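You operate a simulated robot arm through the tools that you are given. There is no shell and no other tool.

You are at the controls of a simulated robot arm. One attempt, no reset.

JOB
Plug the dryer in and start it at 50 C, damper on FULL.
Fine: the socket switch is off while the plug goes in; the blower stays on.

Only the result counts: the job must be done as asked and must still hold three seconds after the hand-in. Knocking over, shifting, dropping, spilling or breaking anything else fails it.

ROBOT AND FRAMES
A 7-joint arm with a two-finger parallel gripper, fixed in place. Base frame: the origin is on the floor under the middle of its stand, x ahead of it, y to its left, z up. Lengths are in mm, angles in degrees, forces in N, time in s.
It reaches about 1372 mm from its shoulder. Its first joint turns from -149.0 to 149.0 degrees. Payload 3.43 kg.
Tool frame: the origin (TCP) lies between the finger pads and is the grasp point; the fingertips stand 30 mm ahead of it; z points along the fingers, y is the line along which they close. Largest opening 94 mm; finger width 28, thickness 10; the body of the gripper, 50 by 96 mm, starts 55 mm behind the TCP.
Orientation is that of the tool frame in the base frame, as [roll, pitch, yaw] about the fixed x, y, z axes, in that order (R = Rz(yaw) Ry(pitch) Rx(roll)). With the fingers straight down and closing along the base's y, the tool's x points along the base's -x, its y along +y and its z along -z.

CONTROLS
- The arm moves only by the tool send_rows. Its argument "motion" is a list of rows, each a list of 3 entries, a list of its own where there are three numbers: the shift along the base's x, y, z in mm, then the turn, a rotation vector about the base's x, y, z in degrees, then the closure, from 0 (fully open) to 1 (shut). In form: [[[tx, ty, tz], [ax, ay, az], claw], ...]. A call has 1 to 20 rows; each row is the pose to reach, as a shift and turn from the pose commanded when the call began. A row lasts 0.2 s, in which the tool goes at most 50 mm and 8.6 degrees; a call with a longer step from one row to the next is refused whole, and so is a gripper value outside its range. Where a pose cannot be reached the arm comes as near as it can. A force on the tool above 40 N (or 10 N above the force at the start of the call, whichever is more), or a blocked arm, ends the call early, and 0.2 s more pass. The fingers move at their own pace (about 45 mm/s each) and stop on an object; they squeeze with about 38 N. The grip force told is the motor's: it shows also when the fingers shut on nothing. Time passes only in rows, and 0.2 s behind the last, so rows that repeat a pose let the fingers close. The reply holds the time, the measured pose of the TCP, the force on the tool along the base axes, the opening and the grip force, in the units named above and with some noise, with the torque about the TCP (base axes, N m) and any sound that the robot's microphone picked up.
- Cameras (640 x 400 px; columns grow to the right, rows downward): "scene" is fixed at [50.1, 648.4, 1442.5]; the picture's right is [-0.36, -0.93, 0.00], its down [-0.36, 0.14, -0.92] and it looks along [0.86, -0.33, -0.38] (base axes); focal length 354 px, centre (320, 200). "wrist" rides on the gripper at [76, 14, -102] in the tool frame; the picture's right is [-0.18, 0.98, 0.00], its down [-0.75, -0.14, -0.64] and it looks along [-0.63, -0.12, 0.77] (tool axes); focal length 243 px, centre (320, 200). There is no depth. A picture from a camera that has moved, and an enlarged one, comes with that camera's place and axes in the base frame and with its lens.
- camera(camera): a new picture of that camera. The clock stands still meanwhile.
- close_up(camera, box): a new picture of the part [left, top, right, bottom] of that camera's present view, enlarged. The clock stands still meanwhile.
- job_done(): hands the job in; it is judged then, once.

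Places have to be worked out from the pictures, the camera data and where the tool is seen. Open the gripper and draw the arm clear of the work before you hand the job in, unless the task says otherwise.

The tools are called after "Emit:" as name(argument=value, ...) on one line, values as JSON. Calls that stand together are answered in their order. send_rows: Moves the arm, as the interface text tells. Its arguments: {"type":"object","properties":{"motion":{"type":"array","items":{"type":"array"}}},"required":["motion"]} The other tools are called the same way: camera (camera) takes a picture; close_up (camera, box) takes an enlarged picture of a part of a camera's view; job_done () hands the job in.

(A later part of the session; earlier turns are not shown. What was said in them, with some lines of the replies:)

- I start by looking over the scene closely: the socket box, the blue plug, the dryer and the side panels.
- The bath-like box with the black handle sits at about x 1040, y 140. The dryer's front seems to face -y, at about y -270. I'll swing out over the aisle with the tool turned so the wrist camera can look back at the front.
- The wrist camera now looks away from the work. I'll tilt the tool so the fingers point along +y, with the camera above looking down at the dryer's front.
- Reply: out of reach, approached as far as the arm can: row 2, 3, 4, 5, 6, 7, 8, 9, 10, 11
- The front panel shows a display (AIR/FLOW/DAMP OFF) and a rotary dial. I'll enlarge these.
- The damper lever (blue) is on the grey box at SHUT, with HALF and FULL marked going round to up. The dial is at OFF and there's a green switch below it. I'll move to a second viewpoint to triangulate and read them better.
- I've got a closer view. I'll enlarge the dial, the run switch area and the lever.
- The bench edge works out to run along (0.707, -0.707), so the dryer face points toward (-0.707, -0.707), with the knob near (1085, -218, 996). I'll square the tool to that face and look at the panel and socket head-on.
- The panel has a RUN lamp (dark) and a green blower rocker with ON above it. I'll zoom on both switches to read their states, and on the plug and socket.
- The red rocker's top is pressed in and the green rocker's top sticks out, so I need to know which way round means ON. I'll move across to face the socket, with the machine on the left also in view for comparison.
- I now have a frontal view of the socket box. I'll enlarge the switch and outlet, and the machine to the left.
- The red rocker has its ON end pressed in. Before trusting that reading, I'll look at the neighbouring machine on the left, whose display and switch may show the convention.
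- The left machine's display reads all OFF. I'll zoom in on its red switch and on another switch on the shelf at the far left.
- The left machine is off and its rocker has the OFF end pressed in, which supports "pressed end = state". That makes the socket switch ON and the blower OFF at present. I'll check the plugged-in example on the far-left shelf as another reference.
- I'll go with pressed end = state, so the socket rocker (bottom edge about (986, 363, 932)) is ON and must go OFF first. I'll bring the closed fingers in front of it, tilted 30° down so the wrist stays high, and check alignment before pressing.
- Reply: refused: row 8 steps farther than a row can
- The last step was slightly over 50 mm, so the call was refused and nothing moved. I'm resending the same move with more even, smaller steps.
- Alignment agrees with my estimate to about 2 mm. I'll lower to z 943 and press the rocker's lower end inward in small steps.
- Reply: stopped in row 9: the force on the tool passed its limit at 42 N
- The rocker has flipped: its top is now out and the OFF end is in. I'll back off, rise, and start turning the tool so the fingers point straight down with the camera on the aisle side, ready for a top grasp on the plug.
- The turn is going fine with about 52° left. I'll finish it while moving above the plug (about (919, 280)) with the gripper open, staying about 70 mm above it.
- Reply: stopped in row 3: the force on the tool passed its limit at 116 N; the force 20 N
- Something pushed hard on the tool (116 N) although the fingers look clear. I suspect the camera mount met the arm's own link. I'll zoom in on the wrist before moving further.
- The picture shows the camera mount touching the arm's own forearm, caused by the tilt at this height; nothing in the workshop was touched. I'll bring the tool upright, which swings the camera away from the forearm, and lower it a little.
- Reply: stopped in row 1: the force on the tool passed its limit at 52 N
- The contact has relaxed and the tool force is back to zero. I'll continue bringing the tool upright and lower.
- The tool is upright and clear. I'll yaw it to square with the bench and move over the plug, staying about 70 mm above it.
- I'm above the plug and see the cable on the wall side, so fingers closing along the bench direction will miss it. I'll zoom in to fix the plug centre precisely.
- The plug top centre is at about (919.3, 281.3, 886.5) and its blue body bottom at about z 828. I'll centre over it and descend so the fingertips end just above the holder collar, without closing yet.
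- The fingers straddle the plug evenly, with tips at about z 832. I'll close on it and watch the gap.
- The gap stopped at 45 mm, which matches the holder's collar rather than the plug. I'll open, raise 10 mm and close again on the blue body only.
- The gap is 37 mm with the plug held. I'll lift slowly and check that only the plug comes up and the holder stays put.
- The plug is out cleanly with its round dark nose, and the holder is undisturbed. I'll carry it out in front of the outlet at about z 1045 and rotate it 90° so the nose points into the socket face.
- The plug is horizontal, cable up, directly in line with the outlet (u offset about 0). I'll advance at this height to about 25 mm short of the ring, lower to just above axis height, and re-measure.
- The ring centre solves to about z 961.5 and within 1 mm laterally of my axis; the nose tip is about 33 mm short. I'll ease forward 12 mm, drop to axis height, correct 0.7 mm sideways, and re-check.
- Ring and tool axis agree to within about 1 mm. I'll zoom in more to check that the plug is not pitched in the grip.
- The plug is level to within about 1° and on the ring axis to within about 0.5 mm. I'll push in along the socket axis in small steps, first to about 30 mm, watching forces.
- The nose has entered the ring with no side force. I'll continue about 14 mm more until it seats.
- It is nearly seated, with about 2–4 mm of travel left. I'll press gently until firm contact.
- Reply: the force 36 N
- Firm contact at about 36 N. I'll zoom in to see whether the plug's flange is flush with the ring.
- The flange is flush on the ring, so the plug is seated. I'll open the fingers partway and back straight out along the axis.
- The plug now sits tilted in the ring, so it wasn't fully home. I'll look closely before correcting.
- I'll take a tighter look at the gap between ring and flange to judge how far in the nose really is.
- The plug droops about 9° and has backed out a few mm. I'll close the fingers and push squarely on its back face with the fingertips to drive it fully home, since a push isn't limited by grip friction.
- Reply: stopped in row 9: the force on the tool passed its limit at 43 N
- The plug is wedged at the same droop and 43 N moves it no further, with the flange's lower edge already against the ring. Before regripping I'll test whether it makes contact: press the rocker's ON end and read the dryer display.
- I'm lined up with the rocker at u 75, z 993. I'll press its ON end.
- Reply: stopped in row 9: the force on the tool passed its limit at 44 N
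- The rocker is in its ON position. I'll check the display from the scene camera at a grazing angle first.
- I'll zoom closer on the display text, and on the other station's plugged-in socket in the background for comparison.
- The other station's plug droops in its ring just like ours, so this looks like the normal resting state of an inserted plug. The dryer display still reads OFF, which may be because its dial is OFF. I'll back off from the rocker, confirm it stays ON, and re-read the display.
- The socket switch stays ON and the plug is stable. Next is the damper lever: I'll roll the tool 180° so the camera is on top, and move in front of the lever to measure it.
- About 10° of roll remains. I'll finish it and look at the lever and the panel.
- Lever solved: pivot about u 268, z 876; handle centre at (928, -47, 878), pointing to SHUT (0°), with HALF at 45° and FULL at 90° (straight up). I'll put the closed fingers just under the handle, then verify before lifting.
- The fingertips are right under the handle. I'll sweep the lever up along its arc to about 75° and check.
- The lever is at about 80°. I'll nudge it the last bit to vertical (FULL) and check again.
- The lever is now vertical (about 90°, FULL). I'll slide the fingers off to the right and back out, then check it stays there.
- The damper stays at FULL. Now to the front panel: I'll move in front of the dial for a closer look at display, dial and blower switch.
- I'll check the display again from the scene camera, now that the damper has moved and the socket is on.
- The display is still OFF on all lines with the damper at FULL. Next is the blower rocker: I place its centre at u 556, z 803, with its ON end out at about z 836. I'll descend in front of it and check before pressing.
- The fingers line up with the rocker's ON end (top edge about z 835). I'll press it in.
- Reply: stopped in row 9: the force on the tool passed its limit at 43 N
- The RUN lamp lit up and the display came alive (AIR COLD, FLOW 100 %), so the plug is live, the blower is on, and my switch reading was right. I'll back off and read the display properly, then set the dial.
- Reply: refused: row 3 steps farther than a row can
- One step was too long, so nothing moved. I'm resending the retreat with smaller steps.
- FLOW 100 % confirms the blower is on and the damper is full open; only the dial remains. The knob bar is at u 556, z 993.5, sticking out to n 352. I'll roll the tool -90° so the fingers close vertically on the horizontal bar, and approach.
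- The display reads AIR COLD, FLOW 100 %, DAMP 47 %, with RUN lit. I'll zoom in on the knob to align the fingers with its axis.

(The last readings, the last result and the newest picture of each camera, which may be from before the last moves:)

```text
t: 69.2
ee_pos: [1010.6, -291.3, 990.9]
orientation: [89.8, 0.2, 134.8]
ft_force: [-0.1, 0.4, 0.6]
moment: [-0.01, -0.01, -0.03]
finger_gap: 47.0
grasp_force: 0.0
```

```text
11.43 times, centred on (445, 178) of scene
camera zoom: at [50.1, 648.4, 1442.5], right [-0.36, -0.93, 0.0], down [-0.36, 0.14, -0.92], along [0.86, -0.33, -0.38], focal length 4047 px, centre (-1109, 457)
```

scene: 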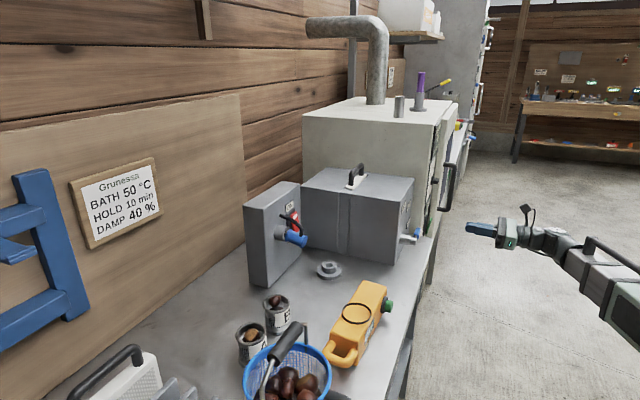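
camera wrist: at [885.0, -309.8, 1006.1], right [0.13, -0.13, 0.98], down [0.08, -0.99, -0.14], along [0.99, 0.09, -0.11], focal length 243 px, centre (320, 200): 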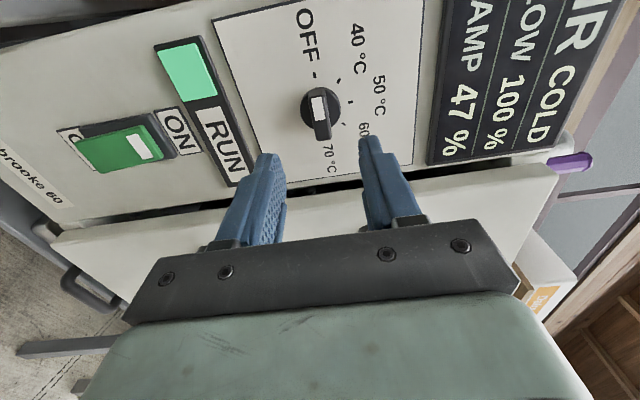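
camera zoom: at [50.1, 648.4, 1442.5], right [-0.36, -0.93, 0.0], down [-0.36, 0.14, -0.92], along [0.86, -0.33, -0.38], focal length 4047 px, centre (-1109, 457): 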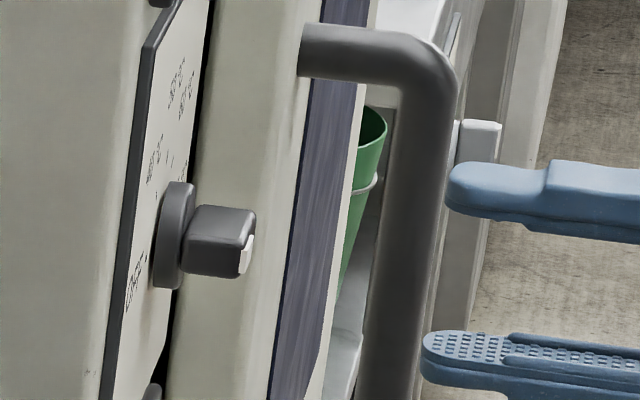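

The bar is centred on the tool axis vertically (within 0.3 mm); I'll shift 1.2 mm sideways and move in so the pads overlap the bar by about 15 mm, without closing yet.

Emit:
send_rows(motion=[[[10, 11, 0], [0, 0, 0], 0.5], [[24, 25.7, 0], [0, 0, 0], 0.5], [[37, 38.7, 0], [0, 0, 0], 0.5], [[45, 46.7, 0], [0, 0, 0], 0.5], [[49.3, 51, 0], [0, 0, 0], 0.5]])

Emit:
camera(camera="wrist")

Emit:
close_up(camera="scene", box=[425, 150, 475, 205])

```text
t: 70.3
ee_pos: [1059.4, -240.4, 992.2]
orientation: [89.9, 0.2, 134.8]
ft_force: [0.6, -0.6, -0.6]
moment: [0.03, -0.03, 0.0]
finger_gap: 47.1
grasp_force: 0.0
```

```text
taken
camera wrist: at [933.5, -259.2, 1007.8], right [0.13, -0.13, 0.98], down [0.08, -0.99, -0.14], along [0.99, 0.09, -0.12], focal length 243 px, centre (320, 200)
```

wrist: 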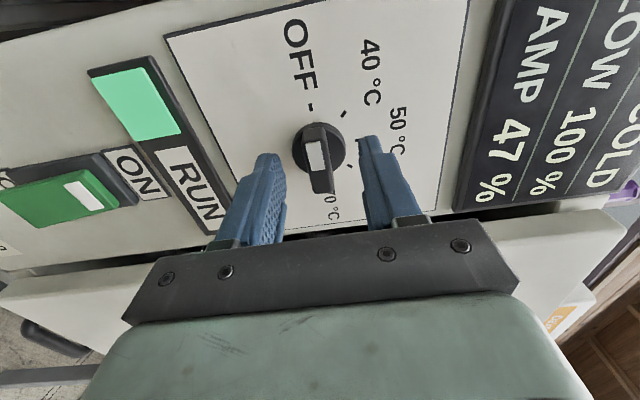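

```text
7.27 times, centred on (450, 178) of scene
camera zoom: at [50.1, 648.4, 1442.5], right [-0.36, -0.93, 0.0], down [-0.36, 0.14, -0.92], along [0.86, -0.33, -0.38], focal length 2576 px, centre (-626, 364)
```

zoom: 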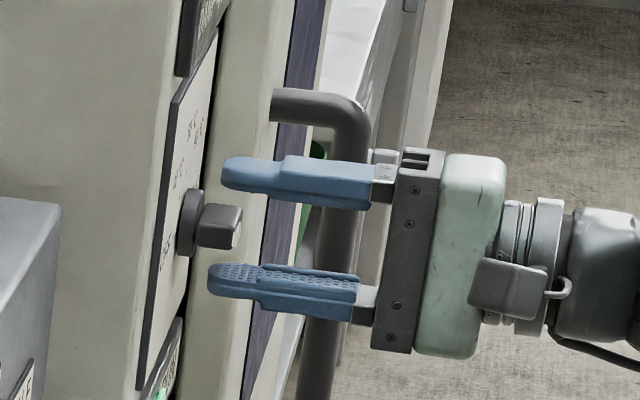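

The fingers straddle the bar evenly. I'll close on it and watch the force.

Emit:
send_rows(motion=[[[0, 0, 0], [0, 0, 0], 0.75], [[0, 0, 0], [0, 0, 0], 1], [[0, 0, 0], [0, 0, 0], 1], [[0, 0, 0], [0, 0, 0], 1]])

Emit:
close_up(camera="wrist", box=[240, 60, 400, 220])

Emit:
close_up(camera="scene", box=[425, 150, 475, 205])

```text
t: 71.3
ee_pos: [1058.2, -240.8, 990.6]
orientation: [90.0, 0.1, 135.0]
ft_force: [-2.8, 1.3, -7.2]
moment: [-0.05, 0.15, -0.3]
finger_gap: 14.1
grasp_force: 45.2
```

```text
2.50 times, centred on (320, 140) of wrist
camera zoom: at [933.4, -259.1, 1007.1], right [0.13, -0.13, 0.98], down [0.08, -0.99, -0.14], along [0.99, 0.09, -0.12], focal length 606 px, centre (320, 350)
```

zoom: 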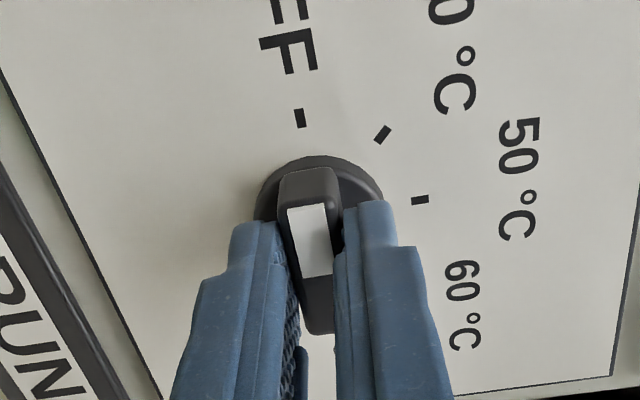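

```text
7.27 times, centred on (450, 178) of scene
camera zoom: at [50.1, 648.4, 1442.5], right [-0.36, -0.93, 0.0], down [-0.36, 0.14, -0.92], along [0.86, -0.33, -0.38], focal length 2576 px, centre (-626, 364)
```

zoom: 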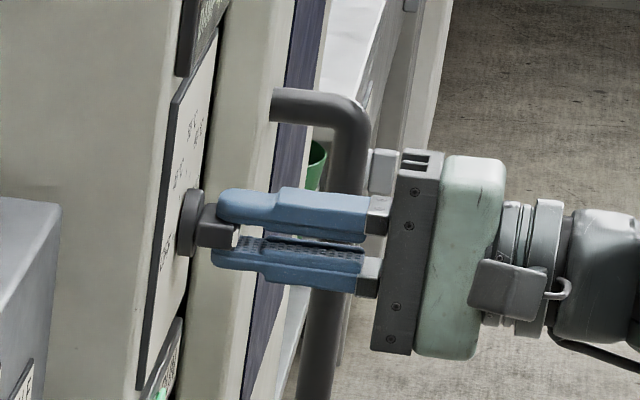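

Gripped on the bar (gap 14 mm) with low side force. I'll turn the knob clockwise in small steps, first about 45°, and check.

Emit:
send_rows(motion=[[[0, 0, 0], [4.24, 4.24, 0], 1], [[0, 0, 0], [8.49, 8.49, 0], 1], [[0, 0, 0], [12.73, 12.73, 0], 1], [[0, 0, 0], [16.97, 16.97, 0], 1], [[0, 0, 0], [21.21, 21.21, 0], 1], [[0, 0, 0], [25.46, 25.46, 0], 1], [[0, 0, 0], [29.7, 29.7, 0], 1], [[0, 0, 0], [31.8, 31.8, 0], 1]])

Emit:
camera(camera="wrist")

Emit:
close_up(camera="wrist", box=[240, 20, 400, 180])

```text
t: 73.2
ee_pos: [1059.1, -241.2, 991.8]
orientation: [90.1, -45.0, 134.8]
ft_force: [3.7, 6.3, -12.3]
moment: [0.14, -0.11, 0.73]
finger_gap: 13.9
grasp_force: 45.5
```

```text
taken
camera wrist: at [956.6, -282.2, 1057.7], right [0.58, -0.58, 0.56], down [-0.15, -0.76, -0.63], along [0.8, 0.28, -0.53], focal length 243 px, centre (320, 200)
```

wrist: 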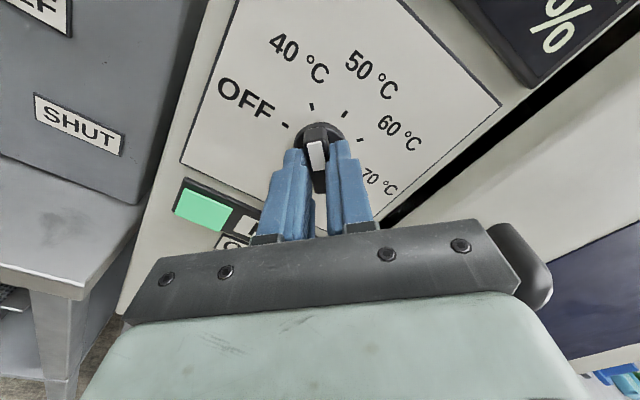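

```text
2.50 times, centred on (320, 100) of wrist
camera zoom: at [956.6, -282.2, 1057.7], right [0.58, -0.58, 0.56], down [-0.15, -0.76, -0.63], along [0.8, 0.28, -0.53], focal length 606 px, centre (320, 450)
```

zoom: 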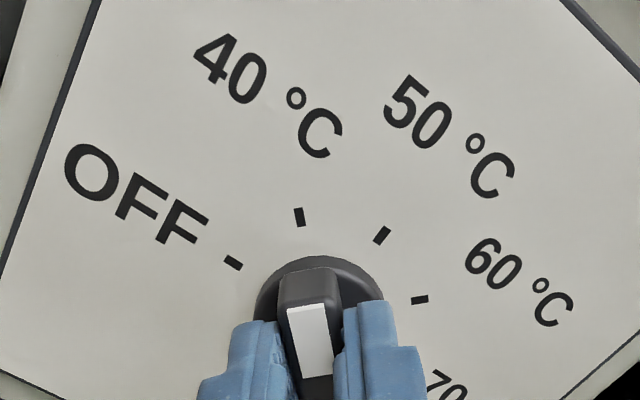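

The knob is turning with the tool; the pointer is at the 40 mark. I'll turn another 45° to 50.

Emit:
send_rows(motion=[[[0, 0, 0], [4.24, 4.24, 0], 1], [[0, 0, 0], [8.49, 8.49, 0], 1], [[0, 0, 0], [12.73, 12.73, 0], 1], [[0, 0, 0], [16.97, 16.97, 0], 1], [[0, 0, 0], [21.21, 21.21, 0], 1], [[0, 0, 0], [25.46, 25.46, 0], 1], [[0, 0, 0], [29.7, 29.7, 0], 1], [[0, 0, 0], [31.8, 31.8, 0], 1], [[0, 0, 0], [31.8, 31.8, 0], 1]])

Emit:
camera(camera="wrist")

Emit:
close_up(camera="wrist", box=[240, 20, 400, 180])

```text
t: 75.2
ee_pos: [1059.5, -241.9, 991.7]
orientation: [162.2, -89.8, 62.5]
ft_force: [21.2, 6.1, -2.3]
moment: [-0.38, 0.38, -0.14]
finger_gap: 13.7
grasp_force: 45.1
```

```text
taken
camera wrist: at [997.9, -323.6, 1070.3], right [0.69, -0.7, -0.18], down [-0.56, -0.35, -0.75], along [0.46, 0.62, -0.63], focal length 243 px, centre (320, 200)
```

wrist: 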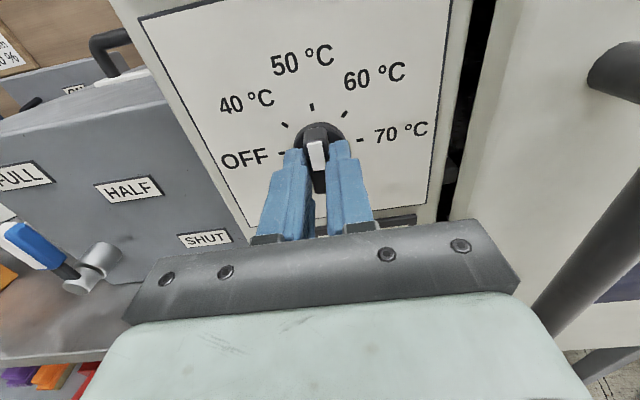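

```text
2.50 times, centred on (320, 100) of wrist
camera zoom: at [997.9, -323.6, 1070.3], right [0.69, -0.7, -0.18], down [-0.56, -0.35, -0.75], along [0.46, 0.62, -0.63], focal length 606 px, centre (320, 450)
```

zoom: 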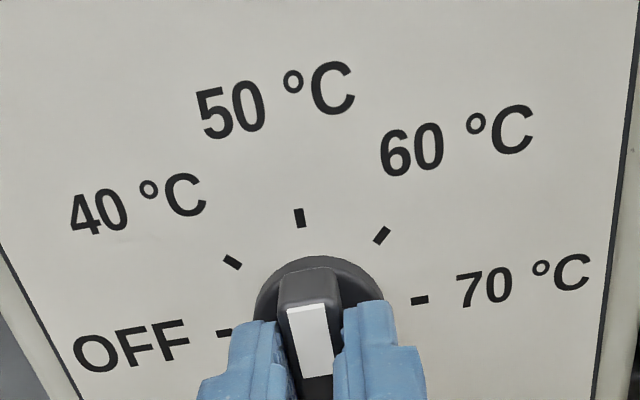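

The pointer is at the 50 mark. I'll open the fingers and back straight out, then verify the dial and display.

Emit:
send_rows(motion=[[[0, 0, 0], [0, 0, 0], 0.6], [[0, 0, 0], [0, 0, 0], 0.6], [[-8, -8, 0], [0, 0, 0], 0.6], [[-25, -25, 0], [0, 0, 0], 0.6], [[-50, -50, 0], [0, 0, 0], 0.6], [[-80, -80, 10], [0, 0, 0], 0.6], [[-110, -110, 30], [0, 0, 0], 0.6], [[-135, -135, 60], [0, 0, 0], 0.6], [[-155, -155, 95], [0, 0, 0], 0.6], [[-165, -165, 135], [0, 0, 0], 0.6]])

Emit:
camera(camera="wrist")

Emit:
close_up(camera="wrist", box=[240, 0, 420, 180])

Emit:
camera(camera="scene")

```text
t: 77.3
ee_pos: [895.6, -408.8, 1128.1]
orientation: [151.2, -89.8, 73.7]
ft_force: [0.0, -0.5, -1.6]
moment: [0.03, 0.02, 0.06]
finger_gap: 37.6
grasp_force: 0.0
```

```text
taken
camera wrist: at [834.2, -490.8, 1206.0], right [0.69, -0.7, -0.18], down [-0.55, -0.36, -0.75], along [0.46, 0.62, -0.63], focal length 243 px, centre (320, 200)
```

wrist: 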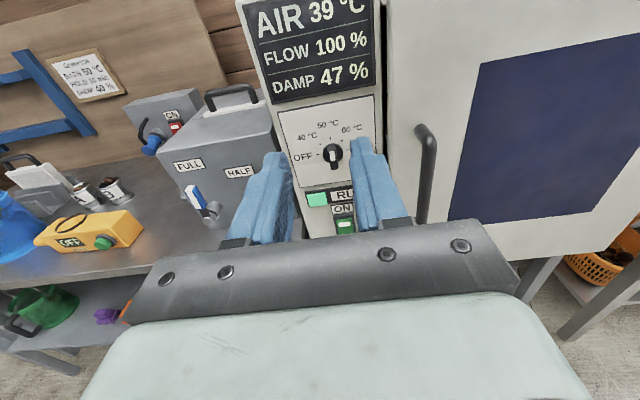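

```text
2.22 times, centred on (330, 90) of wrist
camera zoom: at [834.2, -490.8, 1206.0], right [0.69, -0.7, -0.18], down [-0.55, -0.36, -0.75], along [0.46, 0.62, -0.63], focal length 539 px, centre (298, 444)
```

zoom: 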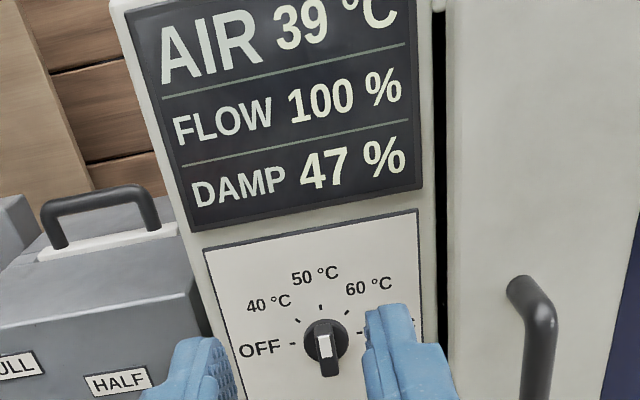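

```text
taken
```

scene: 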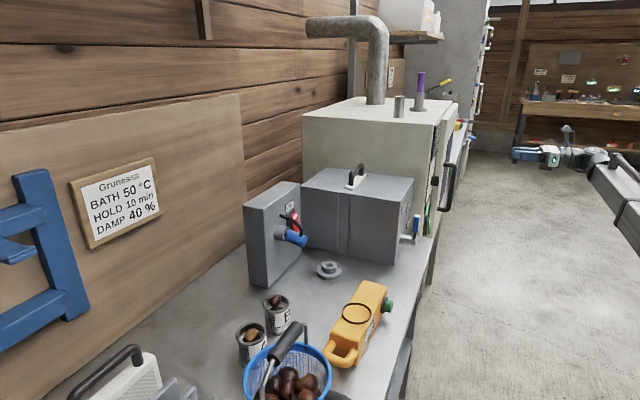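

AIR is up to 39 °C and climbing, FLOW 100 %, dial at 50. I'll open the gripper, draw further clear, and let some time pass to see the air settle at 50 and everything hold.

Emit:
send_rows(motion=[[[-10, -10, 10], [0, 0, 0], 0.3], [[-25, -25, 20], [0, 0, 0], 0], [[-25, -25, 20], [0, 0, 0], 0], [[-25, -25, 20], [0, 0, 0], 0], [[-25, -25, 20], [0, 0, 0], 0], [[-25, -25, 20], [0, 0, 0], 0], [[-25, -25, 20], [0, 0, 0], 0], [[-25, -25, 20], [0, 0, 0], 0], [[-25, -25, 20], [0, 0, 0], 0], [[-25, -25, 20], [0, 0, 0], 0]])

Emit:
camera(camera="wrist")

Emit:
close_up(camera="wrist", box=[230, 0, 410, 240])

Emit:
close_up(camera="wrist", box=[20, 90, 260, 270])

Emit:
close_up(camera="scene", box=[260, 180, 440, 300])

```text
t: 79.5
ee_pos: [868.8, -433.2, 1145.6]
orientation: [141.9, -89.8, 83.2]
ft_force: [0.1, 0.3, -0.8]
moment: [0.01, -0.01, 0.01]
finger_gap: 94.1
grasp_force: 0.0
```

```text
taken
camera wrist: at [808.3, -515.1, 1225.4], right [0.69, -0.7, -0.18], down [-0.55, -0.36, -0.75], along [0.46, 0.62, -0.63], focal length 243 px, centre (320, 200)
```

wrist: 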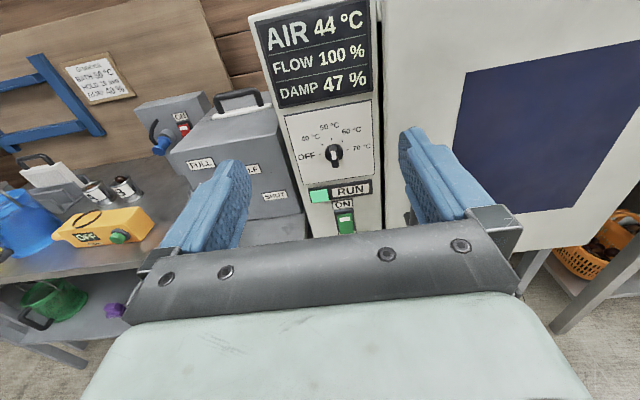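

```text
1.67 times, centred on (320, 120) of wrist
camera zoom: at [808.3, -515.1, 1225.4], right [0.69, -0.7, -0.18], down [-0.55, -0.36, -0.75], along [0.46, 0.62, -0.63], focal length 404 px, centre (320, 333)
```

zoom: 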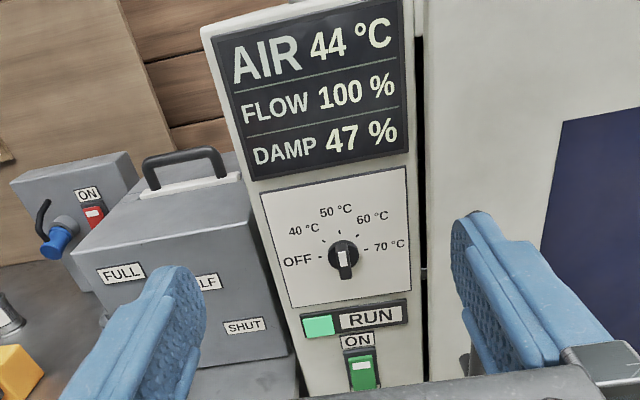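

```text
2.22 times, centred on (140, 180) of wrist
camera zoom: at [808.3, -515.1, 1225.4], right [0.69, -0.7, -0.18], down [-0.55, -0.36, -0.75], along [0.46, 0.62, -0.63], focal length 539 px, centre (720, 244)
```

zoom: 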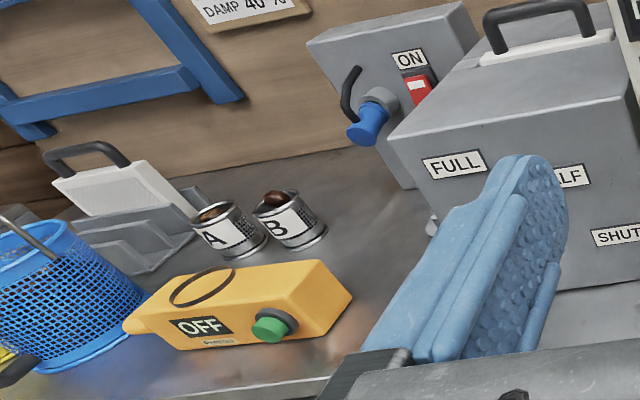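

```text
3.33 times, centred on (350, 240) of scene
camera zoom: at [50.1, 648.4, 1442.5], right [-0.36, -0.93, 0.0], down [-0.36, 0.14, -0.92], along [0.86, -0.33, -0.38], focal length 1180 px, centre (220, 67)
```

zoom: 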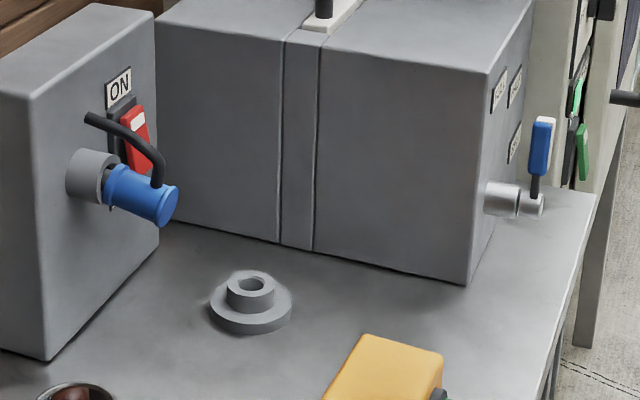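

All states look right: plug powering the dryer, socket ON, blower ON, damper FULL, AIR 44 °C and rising. I'll wait a few more seconds to confirm it settles at 50 °C.

Emit:
send_rows(motion=[[[0, 0, 0], [0, 0, 0], 0], [[0, 0, 0], [0, 0, 0], 0], [[0, 0, 0], [0, 0, 0], 0], [[0, 0, 0], [0, 0, 0], 0], [[0, 0, 0], [0, 0, 0], 0], [[0, 0, 0], [0, 0, 0], 0], [[0, 0, 0], [0, 0, 0], 0], [[0, 0, 0], [0, 0, 0], 0], [[0, 0, 0], [0, 0, 0], 0], [[0, 0, 0], [0, 0, 0], 0], [[0, 0, 0], [0, 0, 0], 0], [[0, 0, 0], [0, 0, 0], 0], [[0, 0, 0], [0, 0, 0], 0], [[0, 0, 0], [0, 0, 0], 0], [[0, 0, 0], [0, 0, 0], 0], [[0, 0, 0], [0, 0, 0], 0], [[0, 0, 0], [0, 0, 0], 0], [[0, 0, 0], [0, 0, 0], 0], [[0, 0, 0], [0, 0, 0], 0], [[0, 0, 0], [0, 0, 0], 0]])

Emit:
close_up(camera="wrist", box=[230, 0, 410, 240])

Emit:
close_up(camera="scene", box=[260, 180, 440, 300])

```text
t: 83.8
ee_pos: [869.9, -432.9, 1147.6]
orientation: [141.8, -89.9, 83.1]
ft_force: [-0.2, -0.6, 0.5]
moment: [0.02, 0.01, 0.01]
finger_gap: 94.0
grasp_force: 0.0
```

```text
1.67 times, centred on (320, 120) of wrist
camera zoom: at [808.3, -515.1, 1225.4], right [0.69, -0.7, -0.18], down [-0.55, -0.36, -0.75], along [0.46, 0.62, -0.63], focal length 404 px, centre (320, 333)
```

zoom: 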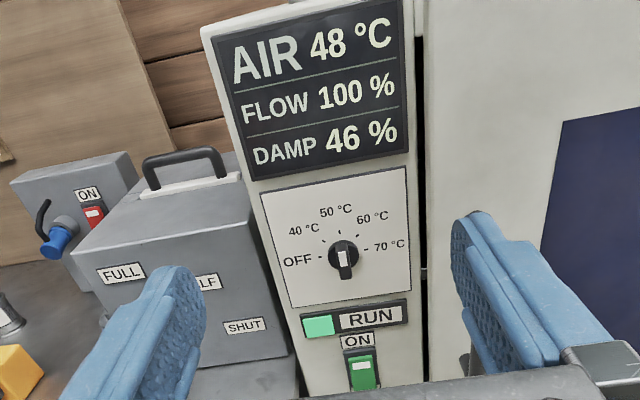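

```text
3.33 times, centred on (350, 240) of scene
camera zoom: at [50.1, 648.4, 1442.5], right [-0.36, -0.93, 0.0], down [-0.36, 0.14, -0.92], along [0.86, -0.33, -0.38], focal length 1180 px, centre (220, 67)
```

zoom: 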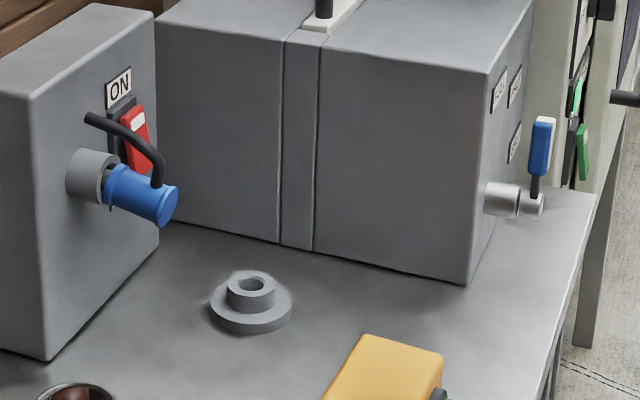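

AIR is 48 °C and converging, and damp is starting to fall. I'll wait one more stretch to confirm it levels off at 50.

Emit:
send_rows(motion=[[[0, 0, 0], [0, 0, 0], 0], [[0, 0, 0], [0, 0, 0], 0], [[0, 0, 0], [0, 0, 0], 0], [[0, 0, 0], [0, 0, 0], 0], [[0, 0, 0], [0, 0, 0], 0], [[0, 0, 0], [0, 0, 0], 0], [[0, 0, 0], [0, 0, 0], 0], [[0, 0, 0], [0, 0, 0], 0], [[0, 0, 0], [0, 0, 0], 0], [[0, 0, 0], [0, 0, 0], 0], [[0, 0, 0], [0, 0, 0], 0], [[0, 0, 0], [0, 0, 0], 0], [[0, 0, 0], [0, 0, 0], 0], [[0, 0, 0], [0, 0, 0], 0], [[0, 0, 0], [0, 0, 0], 0], [[0, 0, 0], [0, 0, 0], 0], [[0, 0, 0], [0, 0, 0], 0], [[0, 0, 0], [0, 0, 0], 0], [[0, 0, 0], [0, 0, 0], 0], [[0, 0, 0], [0, 0, 0], 0]])

Emit:
close_up(camera="wrist", box=[230, 0, 410, 240])

Emit:
camera(camera="scene")

```text
t: 88.0
ee_pos: [870.5, -432.2, 1147.1]
orientation: [141.8, -89.8, 83.1]
ft_force: [-0.3, 0.0, -0.6]
moment: [-0.02, 0.04, 0.02]
finger_gap: 93.9
grasp_force: 0.1
```

```text
1.67 times, centred on (320, 120) of wrist
camera zoom: at [808.3, -515.1, 1225.4], right [0.69, -0.7, -0.18], down [-0.55, -0.36, -0.75], along [0.46, 0.62, -0.63], focal length 404 px, centre (320, 333)
```

zoom: 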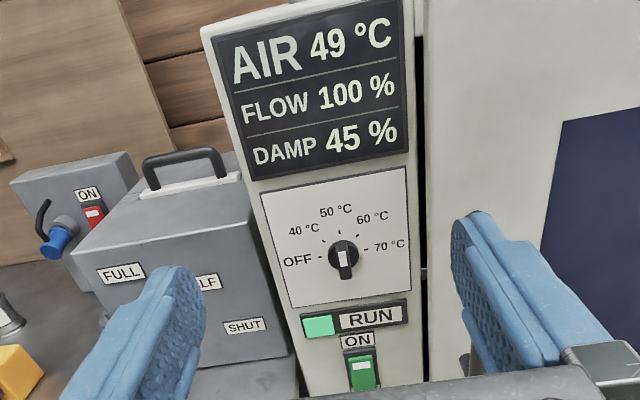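

```text
taken
```

scene: 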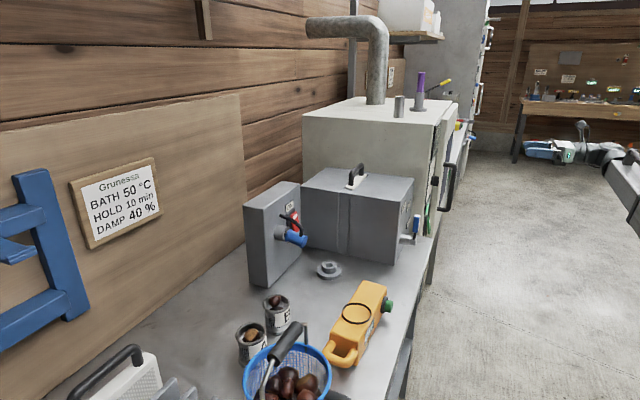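

AIR is levelling off at 49–50 °C, FLOW is 100 %, RUN is lit, and the plug, socket switch, blower and damper are all holding. The gripper is open and clear of the work, so I'm handing the job in.

Emit:
job_done()

```text
The job is handed in.
```

The dryer is plugged in and running, with the dial at 50 °C and the damper lever at FULL. At hand-in the display read AIR 49 °C and still creeping up toward 50, FLOW 100 %, DAMP 45 %, with the RUN lamp lit.

- **Socket switch:** It was on at the start, so I switched it off before the plug went in and back on afterwards.
- **Blower:** Its switch was in the off position at the start, so I switched it on, and it stayed on from then on.
- **Plug:** It hangs about 9° off level in the socket ring, like the one at the neighbouring station. It has not moved since I last pushed it, and the dryer has drawn power steadily.
- **Collision:** While turning the wrist over the bench, the gripper's camera mount bumped the arm's own forearm, and the force reading reached 116 N. Nothing on the bench was touched.

The gripper is open and clear of the work, and I saw nothing else knocked, shifted or dropped.
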